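You operate a simulated robot arm through the tools that you are given. There is no shell and no other tool. Be economical: measure what you need, move in short steps, check, and stop when the job is done.

You are at the controls of a simulated two-armed robot. One attempt, no reset.

Task
Pick up the blue jug with one hand, pass it to the other hand and put it on the element bench top. Set down upright: blue jug.

Only the result counts: the job must be done as asked and must still hold three seconds after the hand-in. Knocking over, shifting, dropping, spilling or breaking anything else fails it.

Robot
Two 7-joint arms with two-finger grippers on one trunk, on a base that drives. Base frame: it is fixed to the floor where the robot stands at the start and does not move with it; the origin is under the middle of the robot, x ahead of it, y to its left, z up; the surface under the hand at the start is at about z = 0.85. Units: m, rad, N and s.
The left shoulder is at the start at [0.078, 0.151, 0.963], the right one opposite. With the tool pointing down near the work surface each hand reaches from about 0.1 to 0.78 m from the robot's upright axis, wherever it stands, measured 20 degrees to its own side. Places, roughly: element bench top [3, 1.7, 0.8]. Payload 2.54 kg a hand.
The tool frame of a hand sits at the grasp point between the pads (the TCP): z along the fingers, y along the line on which they close. The tips reach 0.03 m beyond it. Largest opening 0.116 m; the body of the gripper starts 0.095 m behind the TCP.
Orientation is that of the tool frame in the base frame, as [roll, pitch, yaw] about the fixed x, y, z axes, in that order (R = Rz(yaw) Ry(pitch) Rx(roll)). With the fingers straight down and closing along the base's y, the tool's x points along the base's -x, its y along +y and its z along -z.

Tools
- The arms move only by the tool drive_tool. It takes "left_rows", "right_rows" or both (then of equal length, played together; a hand with none holds still); each is a list of rows, each an object (a shift or turn left out is 0, a gripper value left out holds the last) with "translation": the shift along the tool's x, y, z in cm, a list of three; "turn": the turn, a rotation vector about the tool's x, y, z in rad, a list of three; "jaw": the closure, from 0 (fully open) to 1 (shut). In form: [{"translation": [dx, dy, dz], "turn": [ax, ay, az], "jaw": jaw}, ...]. A call has 1 to 10 rows; each row is the pose to reach, as a shift and turn from the pose commanded when the call began, along the tool's axes at that moment. Rows are played at 5 a second. More than 0.05 m and 0.15 rad between two rows, or a gripper value outside its range, and nothing of the call is played. Where a pose cannot be reached the arm comes as near as it can. A force on the tool above 40 N (or 10 N above the force at the start of the call, whichever is more), or a blocked arm, ends the call early, and 0.2 s more pass. The fingers move at their own pace (about 0.072 m/s each) and stop on an object; they squeeze with about 42 N. The grip force told is the motor's: it shows also when the fingers shut on nothing. Time passes only in rows, and 0.2 s behind the last, so rows that repeat a pose let the fingers close. It gives the time, the measured TCP pose, the force on the tool (base axes), the opening and the grip force at its end, in the units of the frame above (readings bear some noise), with the torque about the TCP (base axes, N m) and any sound that the robot's microphone picked up.
- Cameras (640 x 400 px; columns grow to the right, rows downward): "scene" is now at [0.1627, 0.0141, 1.1326]; the picture's right is [0.05, -1.00, 0.00], its down [-0.08, -0.00, -1.00] and it looks along [1.00, 0.05, -0.08] (base axes); focal length 214 px, centre (320, 200). "left" rides on the left gripper at [0.069, 0.015, -0.122] in its tool frame; the picture's right is [-0.21, 0.98, 0.00], its down [-0.83, -0.18, -0.53] and it looks along [-0.52, -0.11, 0.85] (tool axes); focal length 251 px, centre (320, 200). "right" rides on the right gripper at [0.069, -0.015, -0.122] in its tool frame; the picture's right is [0.21, 0.98, 0.00], its down [-0.83, 0.18, -0.53] and it looks along [-0.52, 0.11, 0.85] (tool axes); focal length 251 px, centre (320, 200). There is no depth. A picture from a camera that has moved, and an enlarged one, comes with that camera's place and axes in the base frame and with its lens. The place of the scene camera against the robot may be out by one fixed shift of up to 0.012 m in any direction.
- capture(camera): a new picture of that camera. It takes no simulated time.
- move_column(by): slides the trunk up (or, below 0, down) by that many m; the arms and the scene camera ride with it, the base frame stays. It gives what a move gives, with no picture.
- steer(legs): drives the robot by 1 to 6 legs, each [ahead, left, turn to the left] in m, m and rad, along the robot's own axes; the way and the turn of a leg run together, so that a leg with both is an arc; at most 1.5 m and 3.142 rad a leg. The arms and the cameras ride along, it lands a little off, and it stops where it bumps. It gives what a move gives.
- aim_head(pan, tilt): turns the head with the scene camera to pan (to the left, within 1.396 rad either way) and tilt (down, from -0.506 to 1.204), counted from straight ahead of the robot. It gives what a move gives.
- zoom(camera, box): a new picture of the part [left, top, right, bottom] of that camera's present view, enlarged. It takes no simulated time.
- sign_off(): hands the job in; it is judged then, once.

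Go step by step. Nothing tells you exact positions but the pictures and the camera data: compare them with the known pose of the tool, close in by small moves and look again before you grip or let go. The budget is 120 turns and 88 pictures, counting those below and the enlarged ones. Unless the task says otherwise, let go and move clear before handing in, and close with one line.

The tools are called after "Emit:" as name(argument=value, ...) on one line, values as JSON. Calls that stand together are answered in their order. drive_tool: Moves the arms, as the interface text tells. Its arguments: {"type":"object","properties":{"left_rows":{"type":"array","items":{"type":"object","properties":{"translation":{"type":"array","items":{"type":"number"}},"turn":{"type":"array","items":{"type":"number"}},"jaw":{"type":"number"}}}},"right_rows":{"type":"array","items":{"type":"object","properties":{"translation":{"type":"array","items":{"type":"number"}},"turn":{"type":"array","items":{"type":"number"}},"jaw":{"type":"number"}}}}},"required":[]} The other tools are called the same way: move_column (by) slides the trunk up or down; steer (legs) drives the base; aim_head (pan, tilt) turns the head that bears the scene camera; capture (camera) takes a picture; zoom (camera, box) takes an enlarged picture of a part of a camera's view; sign_off () hands the job in.

At the start:

```text
time: 0.0
left_eef_pos: [0.5327, 0.4162, 1.1055]
left_tcp_rot: [3.14, 0.001, 3.141]
left_ft_force: [0.5, 0.1, -0.1]
left_ft_torque: [0.01, 0.0, 0.0]
left_finger_gap: 0.1158
left_finger_force: 0.1
right_eef_pos: [0.3218, -0.0897, 1.1353]
right_tcp_rot: [3.141, 0.001, 3.141]
right_ft_force: [-0.3, -0.1, -0.3]
right_ft_torque: [0.03, 0.0, 0.07]
right_finger_gap: 0.1159
right_finger_force: 0.1
trunk travel left (down, up): [-0.2, 0.089]
robot x, y, heading: [0.0006, 0.0022, -0.002]
head pan, tilt: [0.052, 0.077]
```

scene: 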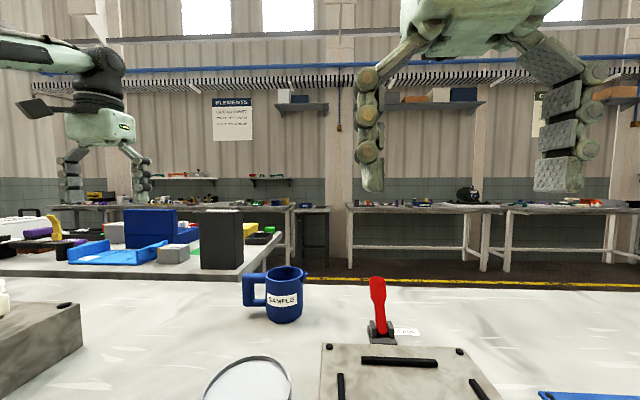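
right: 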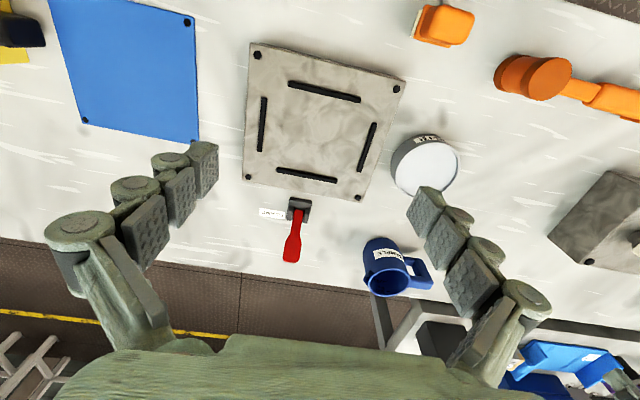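
left: 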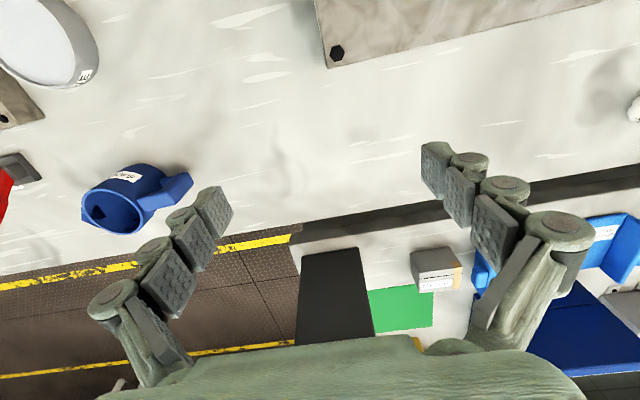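

I see a blue mug-shaped jug labelled SAMPLE at about [0.62, 0.12, 0.85], handle to the left. I'll look closer at it and at the target bench area.

Emit:
zoom(camera="scene", box=[220, 240, 340, 340])

Emit:
zoom(camera="scene", box=[0, 80, 340, 292])

Emit:
zoom(camera="right", box=[340, 200, 460, 320])

```text
4.00 times, centred on (280, 290) of scene
camera zoom: at [0.1627, 0.0141, 1.1326], right [0.05, -1.0, 0.0], down [-0.08, 0.0, -1.0], along [1.0, 0.05, -0.08], focal length 858 px, centre (480, -160)
```

zoom: 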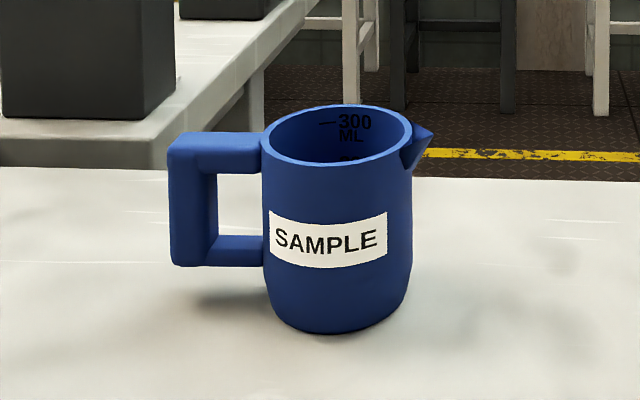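

```text
1.88 times, centred on (170, 186) of scene
camera zoom: at [0.1627, 0.0141, 1.1326], right [0.05, -1.0, 0.0], down [-0.08, 0.0, -1.0], along [1.0, 0.05, -0.08], focal length 404 px, centre (602, 226)
```

zoom: 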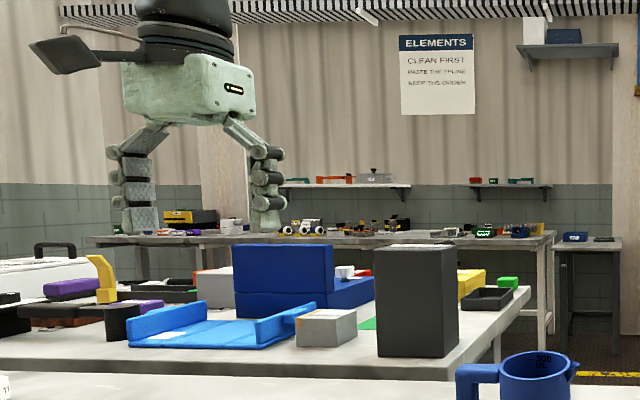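

```text
3.33 times, centred on (400, 260) of right
camera zoom: at [0.2527, -0.1065, 1.2568], right [-0.21, 0.98, 0.0], down [0.83, 0.18, 0.53], along [0.52, 0.11, -0.85], focal length 838 px, centre (53, 0)
```

zoom: 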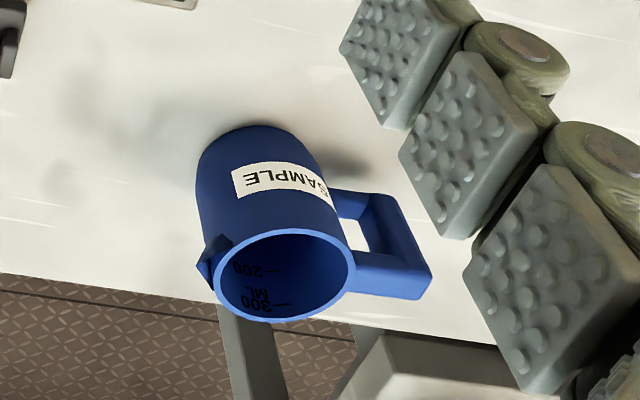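

The jug is empty, about 8 cm wide and 9 cm high, centred near [0.597, 0.106], with its handle toward +y and its spout toward -y. Plan: the left hand takes the handle on a tilted approach, and the right hand takes the body from above and places it. First I turn both hands so they close along x.

Emit:
drive_tool(left_rows=[{"turn": [0, 0, -0.15]}, {"turn": [0, 0, -0.3]}, {"turn": [0, 0, -0.45]}, {"turn": [0, 0, -0.6]}, {"turn": [0, 0, -0.75]}, {"turn": [0, 0, -0.9]}, {"turn": [0, 0, -1.05]}, {"turn": [0, 0, -1.2]}, {"turn": [0, 0, -1.35]}, {"turn": [0, 0, -1.5]}], right_rows=[{"turn": [0, 0, -0.15]}, {"turn": [0, 0, -0.3]}, {"turn": [0, 0, -0.45]}, {"turn": [0, 0, -0.6]}, {"turn": [0, 0, -0.75]}, {"turn": [0, 0, -0.9]}, {"turn": [0, 0, -1.05]}, {"turn": [0, 0, -1.2]}, {"turn": [0, 0, -1.35]}, {"turn": [0, 0, -1.5]}])

```text
time: 2.2
left_eef_pos: [0.5332, 0.4173, 1.105]
left_tcp_rot: [-3.14, -0.002, -1.637]
left_ft_force: [0.1, -0.1, 0.0]
left_ft_torque: [0.0, -0.03, 0.0]
left_finger_gap: 0.1162
left_finger_force: 0.0
right_eef_pos: [0.2944, -0.071, 1.1082]
right_tcp_rot: [-3.14, 0.003, -1.641]
right_ft_force: [-0.1, 0.2, -1.1]
right_ft_torque: [-0.01, -0.01, 0.01]
right_finger_gap: 0.116
right_finger_force: 0.0
right hand out of reach, approached as far as the arm can: row 9, 10
trunk travel left (down, up): [-0.2, 0.089]
robot x, y, heading: [-0.0002, 0.0023, 0.001]
head pan, tilt: [0.052, 0.077]
```

Both turns worked. Now I tilt the left tool 45° so that it approaches from the left and above.

Emit:
drive_tool(left_rows=[{"turn": [0.005, 0.131, -0.012]}, {"turn": [0.009, 0.262, -0.023]}, {"turn": [0.014, 0.393, -0.035]}, {"turn": [0.018, 0.523, -0.047]}, {"turn": [0.023, 0.654, -0.058]}, {"turn": [0.0275, 0.785, -0.07]}])

Emit:
capture(camera="left")

```text
time: 3.6
left_eef_pos: [0.531, 0.4146, 1.1036]
left_tcp_rot: [-3.139, -0.788, -1.568]
left_ft_force: [-0.7, -0.4, 0.6]
left_ft_torque: [0.03, 0.07, 0.0]
left_finger_gap: 0.1162
left_finger_force: 0.1
left hand out of reach, approached as far as the arm can: row 6
right_eef_pos: [0.2938, -0.0705, 1.1086]
right_tcp_rot: [3.141, 0.0, -1.644]
right_ft_force: [0.7, -0.1, -0.1]
right_ft_torque: [-0.04, 0.02, -0.01]
right_finger_gap: 0.1161
right_finger_force: 0.0
trunk travel left (down, up): [-0.2, 0.089]
robot x, y, heading: [-0.0022, -0.0011, 0.001]
head pan, tilt: [0.052, 0.077]
```

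```text
81 pictures are left
camera left: at [0.5144, 0.4518, 1.2381], right [-0.98, 0.14, -0.15], down [0.18, 0.96, -0.21], along [0.12, -0.23, -0.97], focal length 251 px, centre (320, 200)
```

left: 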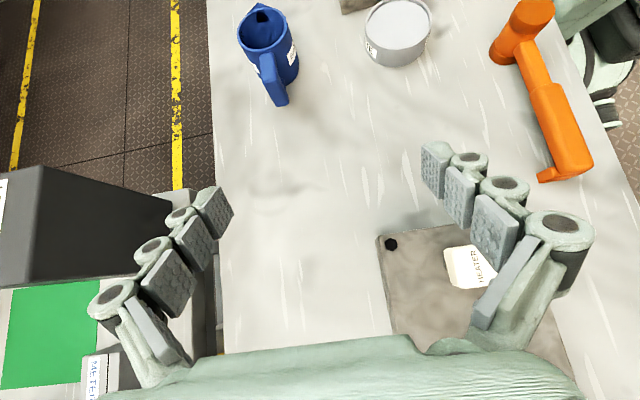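

Emit:
zoom(camera="left", box=[220, 0, 320, 120])

```text
3.33 times, centred on (270, 60) of left
camera zoom: at [0.5144, 0.4518, 1.2381], right [-0.98, 0.14, -0.15], down [0.18, 0.96, -0.21], along [0.12, -0.23, -0.97], focal length 838 px, centre (487, 667)
```

zoom: 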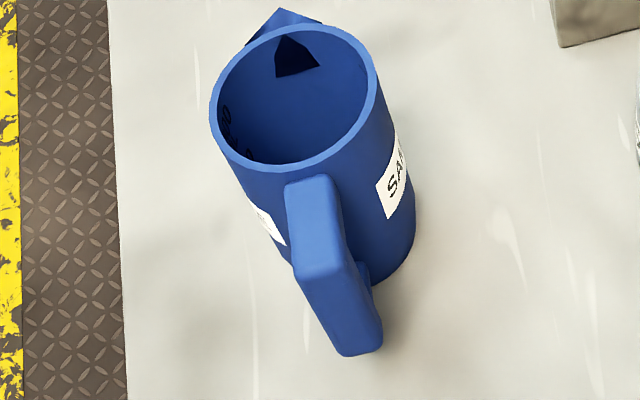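

The handle's outer bar is at about y 0.167–0.193, z 0.87–0.93, x about 0.60. I bring the left hand to a standoff 10 cm short of it.

Emit:
drive_tool(left_rows=[{"translation": [0.4, -1.4, 4.1]}, {"translation": [0.9, -2.7, 8.2]}, {"translation": [1.3, -4.1, 12.3]}, {"translation": [1.7, -5.4, 16.5]}, {"translation": [2.1, -6.8, 20.6]}])

Emit:
capture(camera="left")

Emit:
capture(camera="scene")

```text
time: 4.8
left_eef_pos: [0.6031, 0.2533, 0.9722]
left_tcp_rot: [-3.141, -0.786, -1.568]
left_ft_force: [-0.2, -0.1, 0.2]
left_ft_torque: [0.01, 0.0, -0.02]
left_finger_gap: 0.116
left_finger_force: 0.0
right_eef_pos: [0.2956, -0.071, 1.1084]
right_tcp_rot: [-3.142, 0.0, -1.644]
right_ft_force: [0.9, 0.4, -0.6]
right_ft_torque: [-0.01, -0.02, 0.01]
right_finger_gap: 0.116
right_finger_force: 0.1
trunk travel left (down, up): [-0.2, 0.089]
robot x, y, heading: [0.0001, 0.0001, 0.001]
head pan, tilt: [0.052, 0.077]
```

```text
79 pictures are left
camera left: at [0.5855, 0.2899, 1.1078], right [-0.98, 0.15, -0.15], down [0.18, 0.96, -0.21], along [0.11, -0.23, -0.97], focal length 251 px, centre (320, 200)
```

left: 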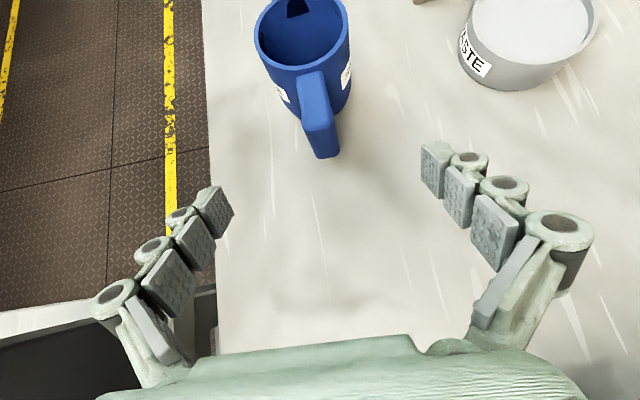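

```text
78 pictures are left
camera scene: at [0.1631, 0.0139, 1.1325], right [0.05, -1.0, 0.0], down [-0.08, 0.0, -1.0], along [1.0, 0.05, -0.08], focal length 214 px, centre (320, 200)
```

scene: 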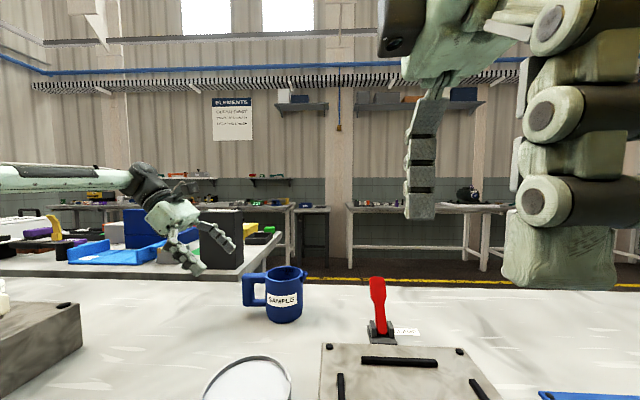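

The standoff looks aligned. I advance onto the handle along the approach.

Emit:
drive_tool(left_rows=[{"translation": [0, 0.4, 4]}, {"translation": [0, 0.4, 7]}, {"translation": [0.1, 0.4, 9.9]}, {"translation": [0.1, 0.4, 9.9]}])

Emit:
capture(camera="left")

Emit:
zoom(camera="scene", box=[160, 190, 340, 340])

```text
time: 5.8
left_eef_pos: [0.5971, 0.1807, 0.9035]
left_tcp_rot: [-3.141, -0.785, -1.568]
left_ft_force: [0.6, -0.1, -0.3]
left_ft_torque: [0.02, 0.02, 0.01]
left_finger_gap: 0.1158
left_finger_force: 0.1
right_eef_pos: [0.2955, -0.0714, 1.1087]
right_tcp_rot: [3.141, 0.0, -1.645]
right_ft_force: [0.1, 0.3, -0.3]
right_ft_torque: [0.02, 0.03, 0.0]
right_finger_gap: 0.116
right_finger_force: 0.0
trunk travel left (down, up): [-0.2, 0.089]
robot x, y, heading: [-0.0041, -0.0012, 0.001]
head pan, tilt: [0.052, 0.077]
```

```text
77 pictures are left
camera left: at [0.5804, 0.2183, 1.0394], right [-0.98, 0.15, -0.15], down [0.18, 0.96, -0.21], along [0.12, -0.23, -0.97], focal length 251 px, centre (320, 200)
```

left: 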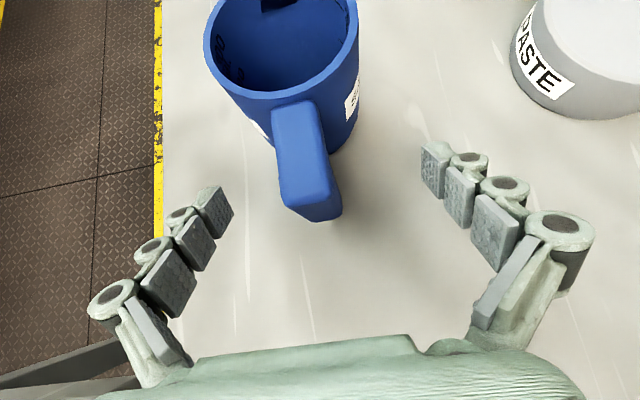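

```text
2.67 times, centred on (250, 265) of scene
camera zoom: at [0.1627, 0.0141, 1.1326], right [0.05, -1.0, 0.0], down [-0.08, 0.0, -1.0], along [1.0, 0.05, -0.08], focal length 572 px, centre (507, 27)
```

zoom: 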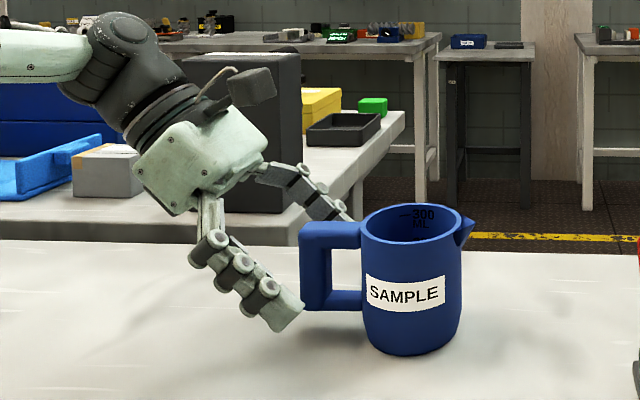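

The TCP sits on the handle bar, so I close the left hand.

Emit:
drive_tool(left_rows=[{"jaw": 1}, {"jaw": 1}, {"jaw": 1}, {"jaw": 1}, {"jaw": 1}, {"jaw": 1}])

Emit:
capture(camera="left")

```text
time: 7.2
left_eef_pos: [0.5967, 0.1815, 0.9038]
left_tcp_rot: [3.141, -0.786, -1.566]
left_ft_force: [0.1, 0.5, 0.8]
left_ft_torque: [-0.02, -0.09, 0.05]
left_finger_gap: 0.0244
left_finger_force: 42.2
right_eef_pos: [0.2935, -0.0711, 1.1089]
right_tcp_rot: [3.141, -0.001, -1.643]
right_ft_force: [0.5, 0.4, 0.1]
right_ft_torque: [-0.01, 0.02, -0.02]
right_finger_gap: 0.1159
right_finger_force: 0.1
trunk travel left (down, up): [-0.2, 0.089]
robot x, y, heading: [0.0022, -0.0001, 0.002]
head pan, tilt: [0.052, 0.077]
```

```text
75 pictures are left
camera left: at [0.5805, 0.2187, 1.0395], right [-0.98, 0.15, -0.15], down [0.18, 0.96, -0.21], along [0.12, -0.23, -0.97], focal length 251 px, centre (320, 200)
```

left: 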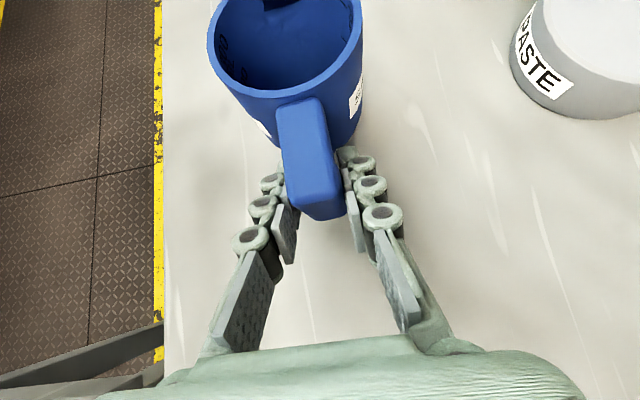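

Firm grip at 24 mm. I lift 8 cm.

Emit:
drive_tool(left_rows=[{"translation": [0.7, 0, -0.7]}, {"translation": [2.1, 0, -2.1]}, {"translation": [3.9, 0, -3.9]}, {"translation": [5.7, 0, -5.7]}, {"translation": [5.7, 0, -5.7]}])

Emit:
zoom(camera="scene", box=[160, 190, 340, 340])

Emit:
capture(camera="left")

```text
time: 8.4
left_eef_pos: [0.5959, 0.1826, 0.9825]
left_tcp_rot: [-3.141, -0.786, -1.566]
left_ft_force: [-1.2, -0.1, -1.2]
left_ft_torque: [0.05, 0.0, -0.02]
left_finger_gap: 0.0244
left_finger_force: 42.3
right_eef_pos: [0.2952, -0.0708, 1.1089]
right_tcp_rot: [3.141, -0.001, -1.646]
right_ft_force: [-0.6, -0.7, 0.6]
right_ft_torque: [-0.01, -0.01, -0.04]
right_finger_gap: 0.1163
right_finger_force: 0.0
trunk travel left (down, up): [-0.2, 0.089]
robot x, y, heading: [0.0007, -0.0007, 0.001]
head pan, tilt: [0.052, 0.077]
```

```text
2.67 times, centred on (250, 265) of scene
camera zoom: at [0.1628, 0.0141, 1.1325], right [0.05, -1.0, 0.0], down [-0.08, 0.0, -1.0], along [1.0, 0.05, -0.08], focal length 572 px, centre (507, 27)
```

zoom: 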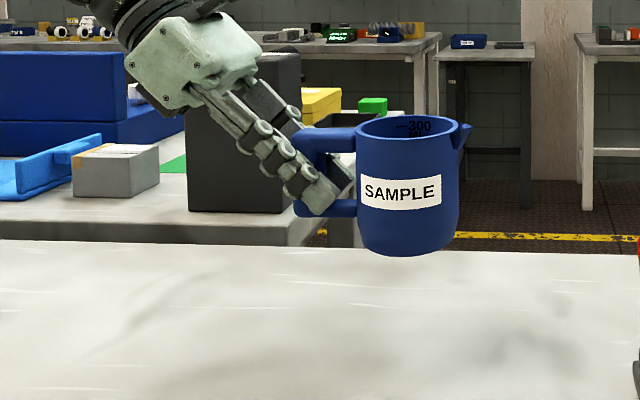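

```text
73 pictures are left
camera left: at [0.5798, 0.2199, 1.1183], right [-0.98, 0.15, -0.15], down [0.18, 0.96, -0.21], along [0.11, -0.23, -0.97], focal length 251 px, centre (320, 200)
```

left: 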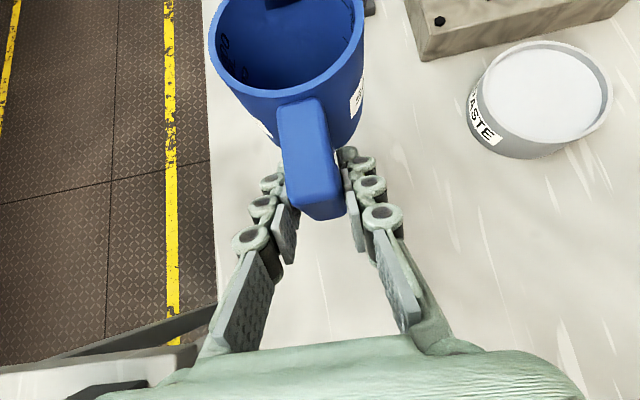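

The jug is held upright. Next, the right hand goes forward at a safe height beside the jug.

Emit:
drive_tool(right_rows=[{"translation": [-1.0, -4, -0.5], "turn": [0, 0, -0.07]}, {"translation": [-2.5, -8, -0.5], "turn": [0, 0, -0.07]}, {"translation": [-4, -12, -0.5], "turn": [0, 0, -0.07]}, {"translation": [-5.5, -16, -0.5], "turn": [0, 0, -0.07]}, {"translation": [-6.5, -20, -0.5], "turn": [0, 0, -0.07]}, {"translation": [-7.5, -24, -0.5], "turn": [0, 0, -0.07]}, {"translation": [-8, -27, -0.5], "turn": [0, 0, -0.07]}])

Emit:
capture(camera="right")

```text
time: 10.0
left_eef_pos: [0.5961, 0.1834, 0.983]
left_tcp_rot: [-3.14, -0.785, -1.567]
left_ft_force: [-1.0, -0.2, -1.6]
left_ft_torque: [0.05, 0.02, 0.02]
left_finger_gap: 0.0241
left_finger_force: 42.0
right_eef_pos: [0.3594, 0.0145, 1.0407]
right_tcp_rot: [-3.14, 0.002, -1.575]
right_ft_force: [-0.5, -0.2, 0.5]
right_ft_torque: [0.01, 0.0, 0.03]
right_finger_gap: 0.116
right_finger_force: 0.1
right hand out of reach, approached as far as the arm can: row 1, 2, 3, 4, 5, 6, 7
trunk travel left (down, up): [-0.2, 0.089]
robot x, y, heading: [-0.0023, 0.0015, 0.006]
head pan, tilt: [0.052, 0.077]
```

```text
72 pictures are left
camera right: at [0.3756, -0.0557, 1.1631], right [-0.98, -0.21, 0.0], down [-0.18, 0.83, 0.53], along [-0.11, 0.52, -0.85], focal length 251 px, centre (320, 200)
```

right: 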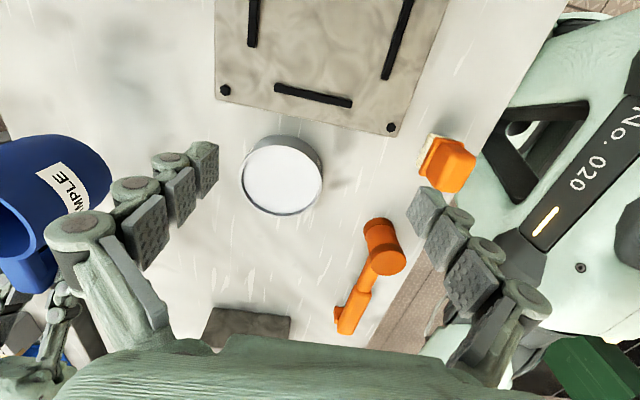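

The right arm can't reach forward with that wrist turn, so I'll use the mirror pose instead: turned the other way and tilted in from the right. First, a small test turn to see the pose reference.

Emit:
drive_tool(right_rows=[{"turn": [0, 0, 0.1], "translation": [2, 0, -2]}])

```text
time: 10.4
left_eef_pos: [0.5946, 0.1823, 0.9832]
left_tcp_rot: [-3.14, -0.785, -1.57]
left_ft_force: [0.1, 1.1, -0.8]
left_ft_torque: [0.05, -0.01, 0.01]
left_finger_gap: 0.0242
left_finger_force: 41.8
right_eef_pos: [0.3579, -0.0087, 1.0619]
right_tcp_rot: [3.141, 0.0, -1.672]
right_ft_force: [-0.8, -0.7, 0.0]
right_ft_torque: [0.01, 0.02, 0.03]
right_finger_gap: 0.1161
right_finger_force: 0.2
trunk travel left (down, up): [-0.2, 0.089]
robot x, y, heading: [0.0001, 0.0008, -0.004]
head pan, tilt: [0.052, 0.077]
```

Emit:
drive_tool(right_rows=[{"translation": [2.5, 0, -1.5], "turn": [0, 0, 0.15]}, {"translation": [5, 0, -3], "turn": [0, 0, 0.3]}, {"translation": [8, 0, -5], "turn": [0, 0, 0.45]}, {"translation": [11, -1, -7], "turn": [0, 0, 0.6]}, {"translation": [14, -2, -9], "turn": [0, 0, 0.75]}, {"translation": [17, -3, -9], "turn": [0, 0, 0.9]}, {"translation": [19, -4, -9], "turn": [0, 0, 1.05]}, {"translation": [19.4, -5, -9], "turn": [0, 0, 1.2]}, {"translation": [19.4, -6, -9], "turn": [0, 0, 1.35]}, {"translation": [19.4, -7, -9], "turn": [0, 0, 1.5]}])

```text
time: 12.6
left_eef_pos: [0.5967, 0.1824, 0.9824]
left_tcp_rot: [3.14, -0.784, -1.569]
left_ft_force: [0.5, -1.2, -0.5]
left_ft_torque: [0.04, 0.0, -0.01]
left_finger_gap: 0.0242
left_finger_force: 42.5
right_eef_pos: [0.4021, -0.2075, 1.1519]
right_tcp_rot: [3.14, 0.0, 3.109]
right_ft_force: [-0.1, 0.8, 0.3]
right_ft_torque: [0.02, -0.05, 0.02]
right_finger_gap: 0.1159
right_finger_force: 0.0
trunk travel left (down, up): [-0.2, 0.089]
robot x, y, heading: [-0.0019, 0.0008, 0.004]
head pan, tilt: [0.052, 0.077]
```

Emit:
drive_tool(right_rows=[{"translation": [-1.5, -1, 0], "turn": [0, 0, 0.15]}, {"translation": [-3, -2, 0], "turn": [0, 0, 0.3]}, {"translation": [-4.5, -3, 0], "turn": [0, 0, 0.45]}, {"translation": [-6, -4, 0], "turn": [0, 0, 0.6]}, {"translation": [-7.5, -5, 0], "turn": [0, 0, 0.75]}, {"translation": [-9, -6, 0], "turn": [0, 0, 0.9]}, {"translation": [-10.5, -7, 0], "turn": [0, 0, 1.05]}, {"translation": [-12, -8, 0], "turn": [0, 0, 1.2]}, {"translation": [-13.5, -8, 0], "turn": [0, 0, 1.35]}, {"translation": [-15, -8, 0], "turn": [0, 0, 1.5]}])

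Emit:
drive_tool(right_rows=[{"turn": [-0.003, 0.131, 0.006]}, {"turn": [-0.006, 0.262, 0.012]}, {"turn": [-0.009, 0.393, 0.018]}, {"turn": [-0.012, 0.523, 0.024]}, {"turn": [-0.014, 0.654, 0.03]}, {"turn": [-0.016, 0.785, 0.038]}])

Emit:
capture(camera="right")

```text
time: 14.8
left_eef_pos: [0.5968, 0.1828, 0.9829]
left_tcp_rot: [-3.141, -0.785, -1.567]
left_ft_force: [0.0, 1.1, -0.7]
left_ft_torque: [0.05, 0.0, 0.02]
left_finger_gap: 0.0242
left_finger_force: 42.7
right_eef_pos: [0.5506, -0.2931, 1.1548]
right_tcp_rot: [3.141, 0.001, 1.611]
right_ft_force: [0.1, -0.6, 0.2]
right_ft_torque: [0.0, -0.02, 0.01]
right_finger_gap: 0.1161
right_finger_force: 0.1
trunk travel left (down, up): [-0.2, 0.089]
robot x, y, heading: [-0.0004, -0.001, -0.003]
head pan, tilt: [0.052, 0.077]
```

```text
time: 16.2
left_eef_pos: [0.5963, 0.1832, 0.9831]
left_tcp_rot: [-3.141, -0.786, -1.567]
left_ft_force: [-0.3, 0.1, -0.2]
left_ft_torque: [0.08, 0.03, 0.0]
left_finger_gap: 0.0238
left_finger_force: 41.5
right_eef_pos: [0.5505, -0.2946, 1.1514]
right_tcp_rot: [3.14, -0.786, 1.568]
right_ft_force: [0.3, 0.8, -0.6]
right_ft_torque: [0.0, -0.01, 0.03]
right_finger_gap: 0.1159
right_finger_force: 0.1
trunk travel left (down, up): [-0.2, 0.089]
robot x, y, heading: [-0.0001, 0.0044, -0.005]
head pan, tilt: [0.052, 0.077]
```

```text
71 pictures are left
camera right: at [0.5362, -0.3325, 1.287], right [0.98, 0.15, 0.15], down [0.18, -0.96, -0.21], along [0.11, 0.23, -0.97], focal length 251 px, centre (320, 200)
```

right: 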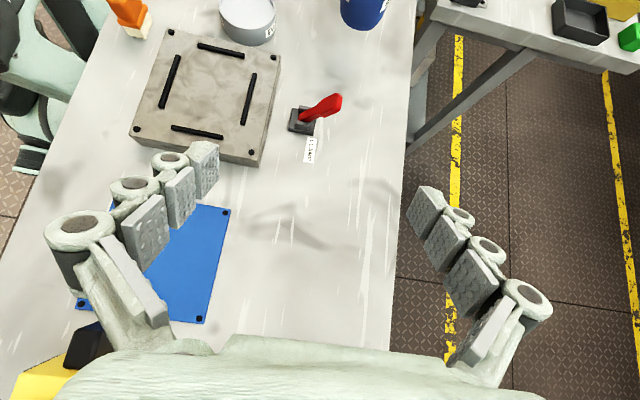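

The mirrored pose works. Now I move the right hand to a standoff 12 cm from the jug body.

Emit:
drive_tool(right_rows=[{"translation": [2.1, 0.6, 3.5]}, {"translation": [4.1, 1.2, 7]}, {"translation": [6.2, 1.7, 10.5]}, {"translation": [8.3, 2.3, 14]}, {"translation": [10.3, 2.9, 17.5]}, {"translation": [12.4, 3.5, 21]}, {"translation": [14.4, 4.1, 24.5]}, {"translation": [16.5, 4.65, 28]}])

Emit:
capture(camera="right")

Emit:
capture(camera="scene")

```text
time: 18.0
left_eef_pos: [0.5965, 0.1823, 0.9822]
left_tcp_rot: [-3.141, -0.786, -1.567]
left_ft_force: [-0.1, 0.1, -0.9]
left_ft_torque: [0.03, 0.03, 0.0]
left_finger_gap: 0.0241
left_finger_force: 42.1
right_eef_pos: [0.5983, 0.0217, 1.0714]
right_tcp_rot: [-3.139, -0.784, 1.571]
right_ft_force: [0.2, -0.2, 0.4]
right_ft_torque: [-0.02, -0.03, -0.01]
right_finger_gap: 0.1156
right_finger_force: 0.1
trunk travel left (down, up): [-0.2, 0.089]
robot x, y, heading: [0.0009, -0.003, -0.004]
head pan, tilt: [0.052, 0.077]
```

```text
70 pictures are left
camera right: at [0.5839, -0.0164, 1.2062], right [0.98, 0.15, 0.15], down [0.18, -0.96, -0.21], along [0.11, 0.23, -0.97], focal length 251 px, centre (320, 200)
```

right: 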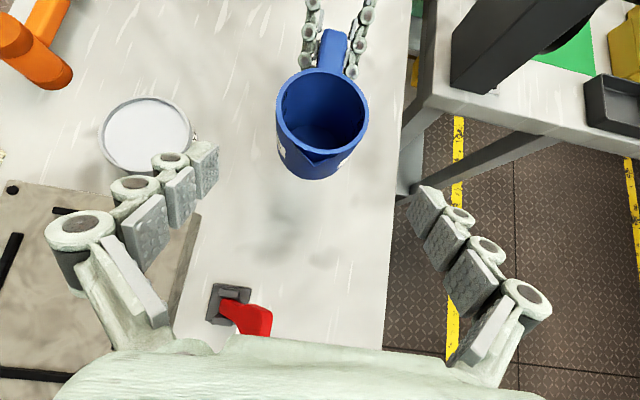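

```text
69 pictures are left
camera scene: at [0.1629, 0.0145, 1.1325], right [0.05, -1.0, 0.0], down [-0.08, 0.0, -1.0], along [1.0, 0.05, -0.08], focal length 214 px, centre (320, 200)
```

scene: 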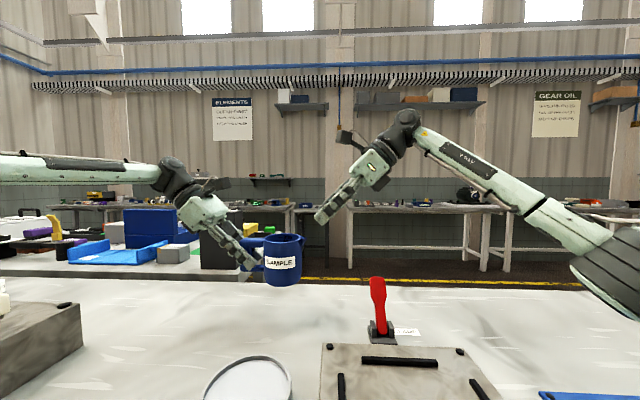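

Rim centre confirmed at [0.597, 0.101]. I advance so the fingers straddle the body.

Emit:
drive_tool(right_rows=[{"translation": [0, 0, 4]}, {"translation": [0, 0, 8]}, {"translation": [-0.1, 0, 11.5]}, {"translation": [-0.1, 0, 11.5]}])

Emit:
capture(camera="right")

Emit:
zoom(camera="scene", box=[180, 150, 380, 310])

```text
time: 19.0
left_eef_pos: [0.5965, 0.1833, 0.9833]
left_tcp_rot: [-3.141, -0.785, -1.566]
left_ft_force: [-0.6, -0.1, -0.6]
left_ft_torque: [0.04, 0.0, -0.01]
left_finger_gap: 0.0244
left_finger_force: 42.0
right_eef_pos: [0.5937, 0.1016, 0.9888]
right_tcp_rot: [3.14, -0.787, 1.572]
right_ft_force: [-0.5, 0.0, -0.5]
right_ft_torque: [0.0, -0.01, 0.01]
right_finger_gap: 0.1158
right_finger_force: 0.0
trunk travel left (down, up): [-0.2, 0.089]
robot x, y, heading: [0.0023, 0.0047, -0.0]
head pan, tilt: [0.052, 0.077]
```

```text
68 pictures are left
camera right: at [0.5799, 0.0641, 1.1234], right [0.98, 0.15, 0.15], down [0.18, -0.96, -0.21], along [0.12, 0.23, -0.97], focal length 251 px, centre (320, 200)
```

right: 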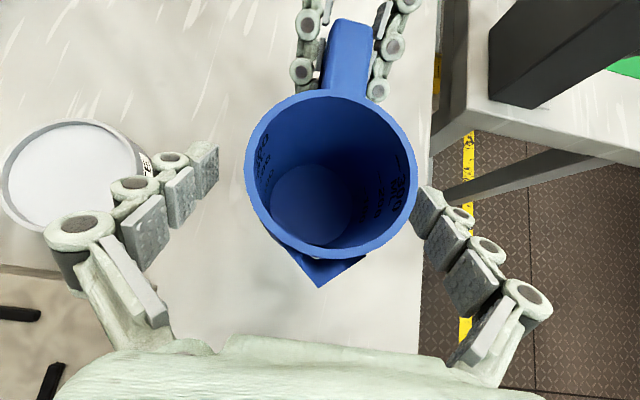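

```text
2.50 times, centred on (280, 230) of scene
camera zoom: at [0.1628, 0.0141, 1.1326], right [0.05, -1.0, 0.0], down [-0.08, 0.0, -1.0], along [1.0, 0.05, -0.08], focal length 536 px, centre (420, 125)
```

zoom: 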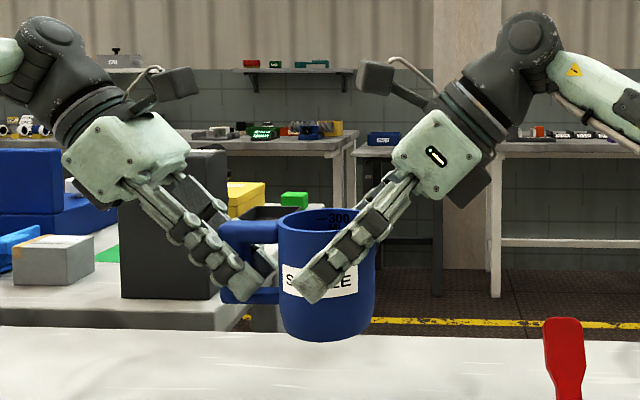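

The fingers straddle the body. I shift 3 mm to centre them, then close the right hand.

Emit:
drive_tool(right_rows=[{"translation": [0, 0.35, 0]}, {"translation": [0, 0.35, 0], "jaw": 0.2}, {"translation": [0, 0.35, 0], "jaw": 0.3}, {"translation": [0, 0.35, 0], "jaw": 1}, {"translation": [0, 0.35, 0], "jaw": 1}, {"translation": [0, 0.35, 0], "jaw": 1}, {"translation": [0, 0.35, 0], "jaw": 1}])

Emit:
capture(camera="right")

```text
time: 20.6
left_eef_pos: [0.5967, 0.1827, 0.983]
left_tcp_rot: [-3.14, -0.784, -1.566]
left_ft_force: [13.9, 7.6, -4.1]
left_ft_torque: [0.21, -0.27, 0.23]
left_finger_gap: 0.0241
left_finger_force: 41.9
right_eef_pos: [0.5974, 0.1034, 0.9895]
right_tcp_rot: [-3.141, -0.783, 1.575]
right_ft_force: [-15.0, -6.8, 3.2]
right_ft_torque: [-0.03, 0.35, 0.93]
right_finger_gap: 0.0751
right_finger_force: 41.2
trunk travel left (down, up): [-0.2, 0.089]
robot x, y, heading: [-0.0035, -0.0007, 0.003]
head pan, tilt: [0.052, 0.077]
```

```text
66 pictures are left
camera right: at [0.5834, 0.0641, 1.1237], right [0.98, 0.16, 0.15], down [0.18, -0.96, -0.21], along [0.11, 0.23, -0.97], focal length 251 px, centre (320, 200)
```

right: 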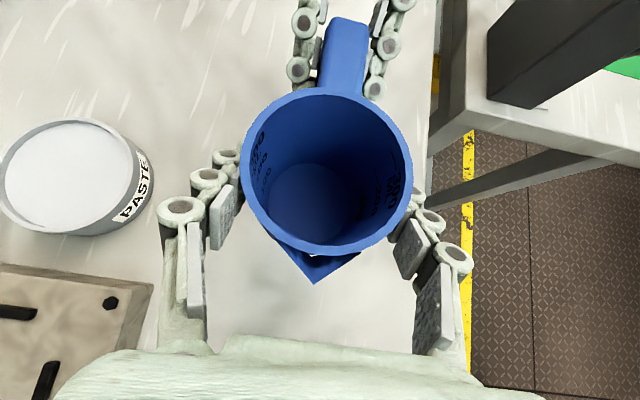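

Both hands hold the jug. I open the left hand, back it off along its approach line and check.

Emit:
drive_tool(left_rows=[{"jaw": 0.3}, {"jaw": 0.5}, {"jaw": 0.3}, {"jaw": 0.2}, {"jaw": 0.2}])

Emit:
capture(camera="right")

```text
time: 21.8
left_eef_pos: [0.5954, 0.183, 0.9818]
left_tcp_rot: [3.141, -0.785, -1.566]
left_ft_force: [-0.2, 0.3, -1.1]
left_ft_torque: [0.01, -0.01, 0.0]
left_finger_gap: 0.0928
left_finger_force: 0.0
right_eef_pos: [0.5983, 0.1017, 0.9881]
right_tcp_rot: [3.141, -0.787, 1.573]
right_ft_force: [0.8, 0.3, 0.4]
right_ft_torque: [-0.02, -0.03, 0.02]
right_finger_gap: 0.0752
right_finger_force: 42.2
trunk travel left (down, up): [-0.2, 0.089]
robot x, y, heading: [0.002, 0.0001, -0.002]
head pan, tilt: [0.052, 0.077]
```

```text
65 pictures are left
camera right: at [0.5842, 0.0639, 1.1235], right [0.98, 0.15, 0.15], down [0.18, -0.96, -0.21], along [0.12, 0.23, -0.97], focal length 251 px, centre (320, 200)
```

right: 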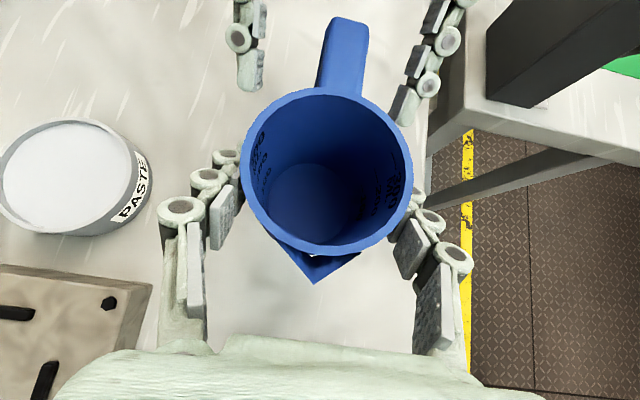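

The jug is solid in the right hand. I retract the left hand.

Emit:
drive_tool(left_rows=[{"translation": [0, 0, -4]}, {"translation": [0, 0, -8]}, {"translation": [0, 0, -12]}, {"translation": [0, 0, -16]}])

Emit:
drive_tool(left_rows=[{"translation": [0, 3, 0], "jaw": 0.5}, {"translation": [0, 6, 0], "jaw": 1}, {"translation": [0, 9, 0]}, {"translation": [0, 12, 0]}, {"translation": [0, 15, 0]}, {"translation": [0, 18, 0]}], right_rows=[{"translation": [2, 0, -2]}, {"translation": [4, 0, -4]}, {"translation": [6, 0, -6]}, {"translation": [7, -3, -7]}, {"translation": [7, -6, -7]}, {"translation": [7, -9, -7]}])

Emit:
capture(camera="scene")

```text
time: 22.8
left_eef_pos: [0.5966, 0.2961, 1.0976]
left_tcp_rot: [3.141, -0.785, -1.568]
left_ft_force: [0.0, -0.2, 0.5]
left_ft_torque: [0.03, 0.02, -0.02]
left_finger_gap: 0.093
left_finger_force: 0.1
right_eef_pos: [0.5988, 0.1018, 0.9883]
right_tcp_rot: [3.141, -0.784, 1.573]
right_ft_force: [-0.9, 0.2, -0.3]
right_ft_torque: [-0.05, 0.0, 0.02]
right_finger_gap: 0.0752
right_finger_force: 42.1
trunk travel left (down, up): [-0.2, 0.089]
robot x, y, heading: [-0.0037, 0.0022, 0.004]
head pan, tilt: [0.052, 0.077]
```

```text
time: 24.2
left_eef_pos: [0.4153, 0.2966, 1.0985]
left_tcp_rot: [-3.14, -0.784, -1.57]
left_ft_force: [0.7, 0.6, 0.6]
left_ft_torque: [-0.02, -0.03, 0.0]
left_finger_gap: 0.0001
left_finger_force: 27.9
right_eef_pos: [0.5098, 0.1036, 1.0888]
right_tcp_rot: [3.139, -0.784, 1.57]
right_ft_force: [0.5, -0.5, 0.2]
right_ft_torque: [-0.03, 0.03, -0.04]
right_finger_gap: 0.0755
right_finger_force: 42.1
trunk travel left (down, up): [-0.2, 0.089]
robot x, y, heading: [0.0011, 0.0008, 0.003]
head pan, tilt: [0.052, 0.077]
```

```text
64 pictures are left
camera scene: at [0.1623, 0.0142, 1.1327], right [0.05, -1.0, 0.0], down [-0.08, 0.0, -1.0], along [1.0, 0.05, -0.08], focal length 214 px, centre (320, 200)
```

scene: 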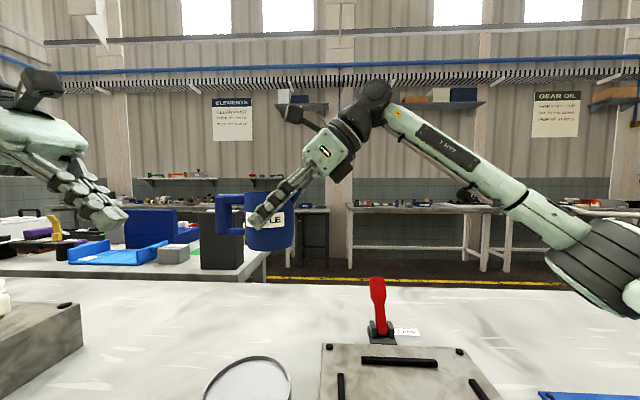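

Handover done. Now I need a map, so I look around with the head.

Emit:
aim_head(pan=-1.0, tilt=0.4)

Emit:
capture(camera="scene")

Emit:
aim_head(pan=1.0, tilt=0.4)

Emit:
capture(camera="scene")

```text
time: 25.5
left_eef_pos: [0.4178, 0.2966, 1.0991]
left_tcp_rot: [-3.141, -0.785, -1.567]
left_ft_force: [0.3, 0.1, 0.7]
left_ft_torque: [0.0, 0.01, 0.0]
left_finger_gap: 0.0
left_finger_force: 28.6
right_eef_pos: [0.512, 0.1021, 1.0891]
right_tcp_rot: [3.141, -0.786, 1.571]
right_ft_force: [0.2, -0.1, 0.8]
right_ft_torque: [-0.03, 0.01, 0.0]
right_finger_gap: 0.0754
right_finger_force: 41.7
trunk travel left (down, up): [-0.2, 0.089]
robot x, y, heading: [0.0005, -0.0004, 0.002]
head pan, tilt: [-1.0, 0.4]
```

```text
63 pictures are left
camera scene: at [0.1214, -0.0686, 1.1025], right [-0.84, -0.54, 0.0], down [-0.21, 0.33, -0.92], along [0.5, -0.77, -0.39], focal length 214 px, centre (320, 200)
```

scene: 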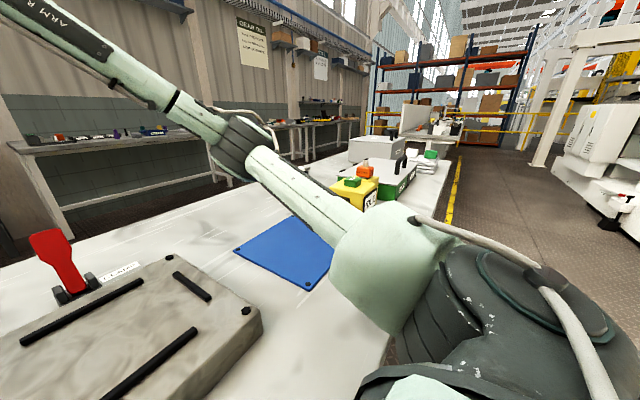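

```text
time: 27.4
left_eef_pos: [0.4162, 0.2951, 1.0987]
left_tcp_rot: [-3.141, -0.786, -1.567]
left_ft_force: [0.1, -0.5, -0.7]
left_ft_torque: [0.02, -0.02, 0.0]
left_finger_gap: 0.0002
left_finger_force: 28.4
right_eef_pos: [0.5106, 0.1026, 1.0881]
right_tcp_rot: [3.14, -0.785, 1.571]
right_ft_force: [0.4, 0.7, -0.2]
right_ft_torque: [-0.02, 0.0, 0.01]
right_finger_gap: 0.0751
right_finger_force: 41.7
trunk travel left (down, up): [-0.2, 0.089]
robot x, y, heading: [0.0005, -0.0012, 0.0]
head pan, tilt: [1.0, 0.4]
```

```text
62 pictures are left
camera scene: at [0.1213, 0.0872, 1.1025], right [0.84, -0.54, 0.0], down [-0.21, -0.33, -0.92], along [0.5, 0.77, -0.39], focal length 214 px, centre (320, 200)
```

scene: 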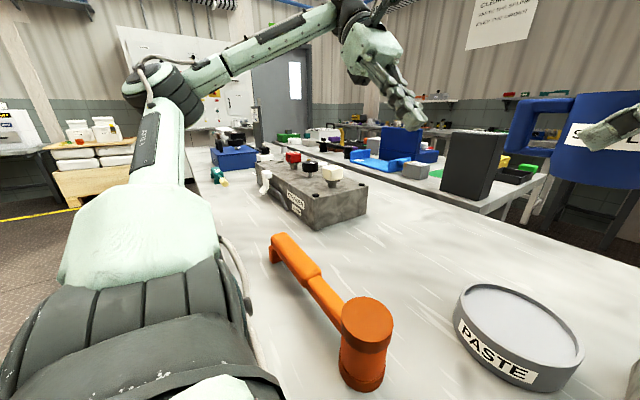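

Our table runs from about y -1.6 to 1.9, with its near edge at x ≈ 0.17. The elements bench is along the back wall, with an aisle at x ≈ 1.4–2.7. I'll back off, go round the right end and look as I go.

Emit:
steer(legs=[[-0.5, 0, 0]])

Emit:
aim_head(pan=-1.35, tilt=0.3)

Emit:
capture(camera="scene")

Emit:
capture(camera="right")

```text
time: 30.4
left_eef_pos: [-0.0828, 0.2933, 1.0976]
left_tcp_rot: [-3.141, -0.785, -1.578]
left_ft_force: [-0.2, 0.3, -0.3]
left_ft_torque: [0.0, -0.01, 0.03]
left_finger_gap: 0.0002
left_finger_force: 28.7
right_eef_pos: [0.0113, 0.1004, 1.0877]
right_tcp_rot: [-3.14, -0.785, 1.561]
right_ft_force: [0.4, 0.0, 0.0]
right_ft_torque: [-0.02, -0.01, 0.02]
right_finger_gap: 0.0749
right_finger_force: 42.2
trunk travel left (down, up): [-0.2, 0.089]
robot x, y, heading: [-0.4973, 0.0053, -0.01]
head pan, tilt: [1.0, 0.4]
```

```text
time: 32.5
left_eef_pos: [-0.0823, 0.2936, 1.0984]
left_tcp_rot: [3.141, -0.785, -1.576]
left_ft_force: [0.2, -0.5, 0.4]
left_ft_torque: [0.03, -0.04, 0.03]
left_finger_gap: 0.0001
left_finger_force: 28.6
right_eef_pos: [0.0109, 0.1009, 1.0878]
right_tcp_rot: [-3.141, -0.785, 1.562]
right_ft_force: [0.1, 0.3, -0.1]
right_ft_torque: [-0.03, 0.02, 0.0]
right_finger_gap: 0.0754
right_finger_force: 41.7
trunk travel left (down, up): [-0.2, 0.089]
robot x, y, heading: [-0.5015, 0.0004, -0.013]
head pan, tilt: [-1.349, 0.3]
```

```text
61 pictures are left
camera scene: at [-0.4095, -0.0802, 1.1118], right [-0.98, -0.21, 0.0], down [-0.06, 0.29, -0.96], along [0.2, -0.93, -0.3], focal length 214 px, centre (320, 200)
```

scene: 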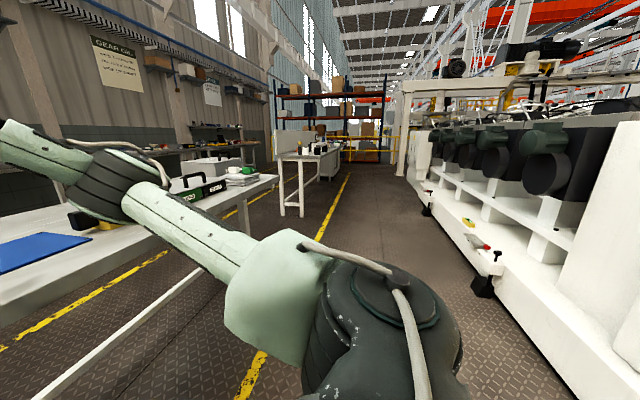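

```text
60 pictures are left
camera right: at [-0.0031, 0.0625, 1.2224], right [0.98, 0.14, 0.15], down [0.17, -0.96, -0.21], along [0.12, 0.23, -0.97], focal length 251 px, centre (320, 200)
```

right: 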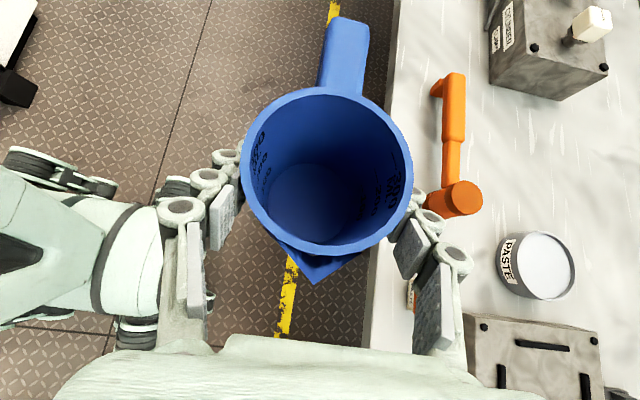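

There's a gap between our table's right end and the next bench, at y ≈ -1.5 to -2.7. I drive right and look again.

Emit:
steer(legs=[[0, -1.0, 0], [0, -1.0, 0]])

Emit:
aim_head(pan=-0.4, tilt=0.5)

Emit:
capture(camera="scene")

Emit:
aim_head(pan=0.7, tilt=0.5)

Emit:
capture(camera="scene")

```text
time: 52.1
left_eef_pos: [-0.129, -1.722, 1.0984]
left_tcp_rot: [3.141, -0.786, -1.592]
left_ft_force: [-0.5, 0.8, -0.6]
left_ft_torque: [0.03, 0.01, 0.01]
left_finger_gap: 0.0
left_finger_force: 28.6
right_eef_pos: [-0.0382, -1.9168, 1.0872]
right_tcp_rot: [-3.141, -0.786, 1.547]
right_ft_force: [0.1, -0.6, -1.6]
right_ft_torque: [0.0, -0.02, 0.01]
right_finger_gap: 0.0749
right_finger_force: 42.2
trunk travel left (down, up): [-0.2, 0.089]
robot x, y, heading: [-0.5547, -2.0077, -0.025]
head pan, tilt: [-1.349, 0.3]
```

```text
time: 53.4
left_eef_pos: [-0.1292, -1.7221, 1.0984]
left_tcp_rot: [3.14, -0.786, -1.593]
left_ft_force: [0.5, -0.2, -0.6]
left_ft_torque: [0.01, -0.01, -0.02]
left_finger_gap: 0.0
left_finger_force: 28.2
right_eef_pos: [-0.0393, -1.9182, 1.0886]
right_tcp_rot: [3.141, -0.784, 1.545]
right_ft_force: [0.6, 0.3, -2.0]
right_ft_torque: [-0.04, -0.01, 0.01]
right_finger_gap: 0.0748
right_finger_force: 41.7
trunk travel left (down, up): [-0.2, 0.089]
robot x, y, heading: [-0.553, -2.0082, -0.021]
head pan, tilt: [-0.4, 0.499]
```

```text
59 pictures are left
camera scene: at [-0.3984, -2.037, 1.0934], right [-0.41, -0.91, 0.0], down [-0.44, 0.2, -0.88], along [0.8, -0.36, -0.48], focal length 214 px, centre (320, 200)
```

scene: 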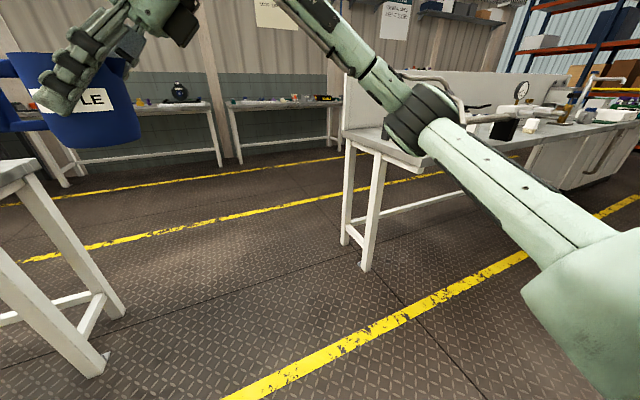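

```text
time: 54.7
left_eef_pos: [-0.1283, -1.7211, 1.0984]
left_tcp_rot: [3.141, -0.785, -1.594]
left_ft_force: [0.6, 0.6, -0.2]
left_ft_torque: [0.01, 0.0, 0.01]
left_finger_gap: 0.0
left_finger_force: 28.4
right_eef_pos: [-0.0387, -1.9164, 1.0878]
right_tcp_rot: [3.141, -0.785, 1.547]
right_ft_force: [0.1, -0.1, -1.2]
right_ft_torque: [-0.03, -0.01, 0.01]
right_finger_gap: 0.0752
right_finger_force: 42.2
trunk travel left (down, up): [-0.2, 0.089]
robot x, y, heading: [-0.5495, -2.0067, -0.024]
head pan, tilt: [0.7, 0.499]
```

```text
58 pictures are left
camera scene: at [-0.4101, -1.9426, 1.0934], right [0.62, -0.78, 0.0], down [-0.37, -0.3, -0.88], along [0.69, 0.55, -0.48], focal length 214 px, centre (320, 200)
```

scene: 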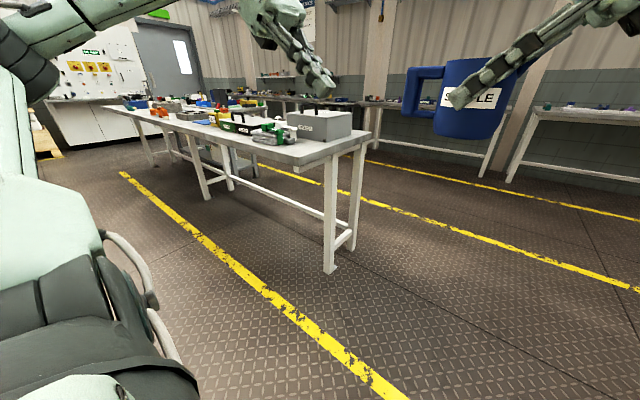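

The gap is about 1.2 m wide, centred at y ≈ -2.06. I straighten up and go through to the aisle.

Emit:
steer(legs=[[0, -0.05, 0.024], [1.2, 0, 0], [1.2, 0.02, 0]])

Emit:
capture(camera="scene")

```text
time: 67.2
left_eef_pos: [2.2699, -1.7186, 1.0976]
left_tcp_rot: [3.141, -0.786, -1.565]
left_ft_force: [0.1, 0.6, 0.2]
left_ft_torque: [0.0, -0.01, 0.02]
left_finger_gap: 0.0
left_finger_force: 28.7
right_eef_pos: [2.3645, -1.9127, 1.0875]
right_tcp_rot: [-3.141, -0.784, 1.573]
right_ft_force: [0.8, -0.1, -0.1]
right_ft_torque: [-0.07, 0.03, -0.02]
right_finger_gap: 0.0752
right_finger_force: 42.3
trunk travel left (down, up): [-0.2, 0.089]
robot x, y, heading: [1.8521, -2.016, 0.006]
head pan, tilt: [0.7, 0.499]
```

```text
57 pictures are left
camera scene: at [1.9944, -1.9485, 1.0933], right [0.65, -0.76, 0.0], down [-0.37, -0.31, -0.88], along [0.67, 0.57, -0.48], focal length 214 px, centre (320, 200)
```

scene: 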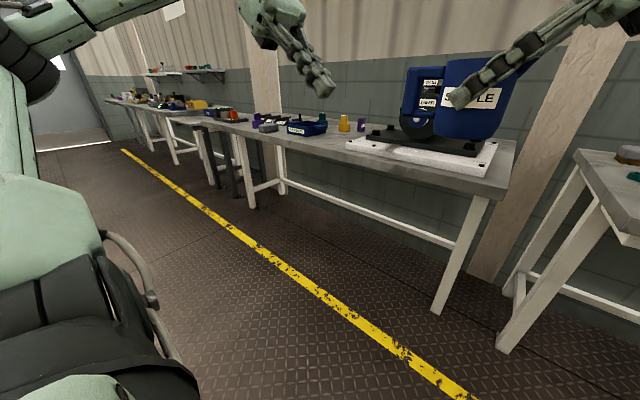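

We're in the aisle with the wall benches ahead. I drive left toward the elements bench.

Emit:
steer(legs=[[0, 1.2, 0], [0, 1.2, 0]])

Emit:
aim_head(pan=0.6, tilt=0.3)

Emit:
capture(camera="scene")

```text
time: 90.8
left_eef_pos: [2.2441, 0.7297, 1.0975]
left_tcp_rot: [-3.139, -0.785, -1.542]
left_ft_force: [-0.4, -0.5, 0.0]
left_ft_torque: [0.0, -0.01, 0.01]
left_finger_gap: 0.0001
left_finger_force: 28.7
right_eef_pos: [2.3449, 0.5386, 1.0883]
right_tcp_rot: [3.141, -0.784, 1.597]
right_ft_force: [-0.3, -0.6, -0.7]
right_ft_torque: [-0.02, 0.01, -0.02]
right_finger_gap: 0.075
right_finger_force: 42.2
trunk travel left (down, up): [-0.2, 0.089]
robot x, y, heading: [1.8345, 0.4241, 0.025]
head pan, tilt: [0.7, 0.499]
```

```text
time: 91.5
left_eef_pos: [2.244, 0.7299, 1.0986]
left_tcp_rot: [3.141, -0.786, -1.544]
left_ft_force: [0.0, 0.4, 0.1]
left_ft_torque: [0.0, -0.01, 0.02]
left_finger_gap: 0.0
left_finger_force: 28.5
right_eef_pos: [2.3448, 0.5392, 1.0883]
right_tcp_rot: [3.141, -0.786, 1.597]
right_ft_force: [-0.9, -0.2, -1.0]
right_ft_torque: [0.01, 0.0, -0.02]
right_finger_gap: 0.0751
right_finger_force: 41.7
trunk travel left (down, up): [-0.2, 0.089]
robot x, y, heading: [1.8348, 0.423, 0.019]
head pan, tilt: [0.6, 0.3]
```

```text
56 pictures are left
camera scene: at [1.9829, 0.4893, 1.1117], right [0.59, -0.81, 0.0], down [-0.24, -0.17, -0.96], along [0.77, 0.56, -0.3], focal length 214 px, centre (320, 200)
```

scene: 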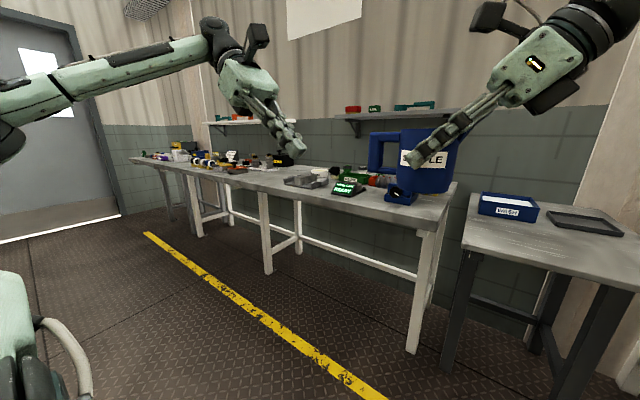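

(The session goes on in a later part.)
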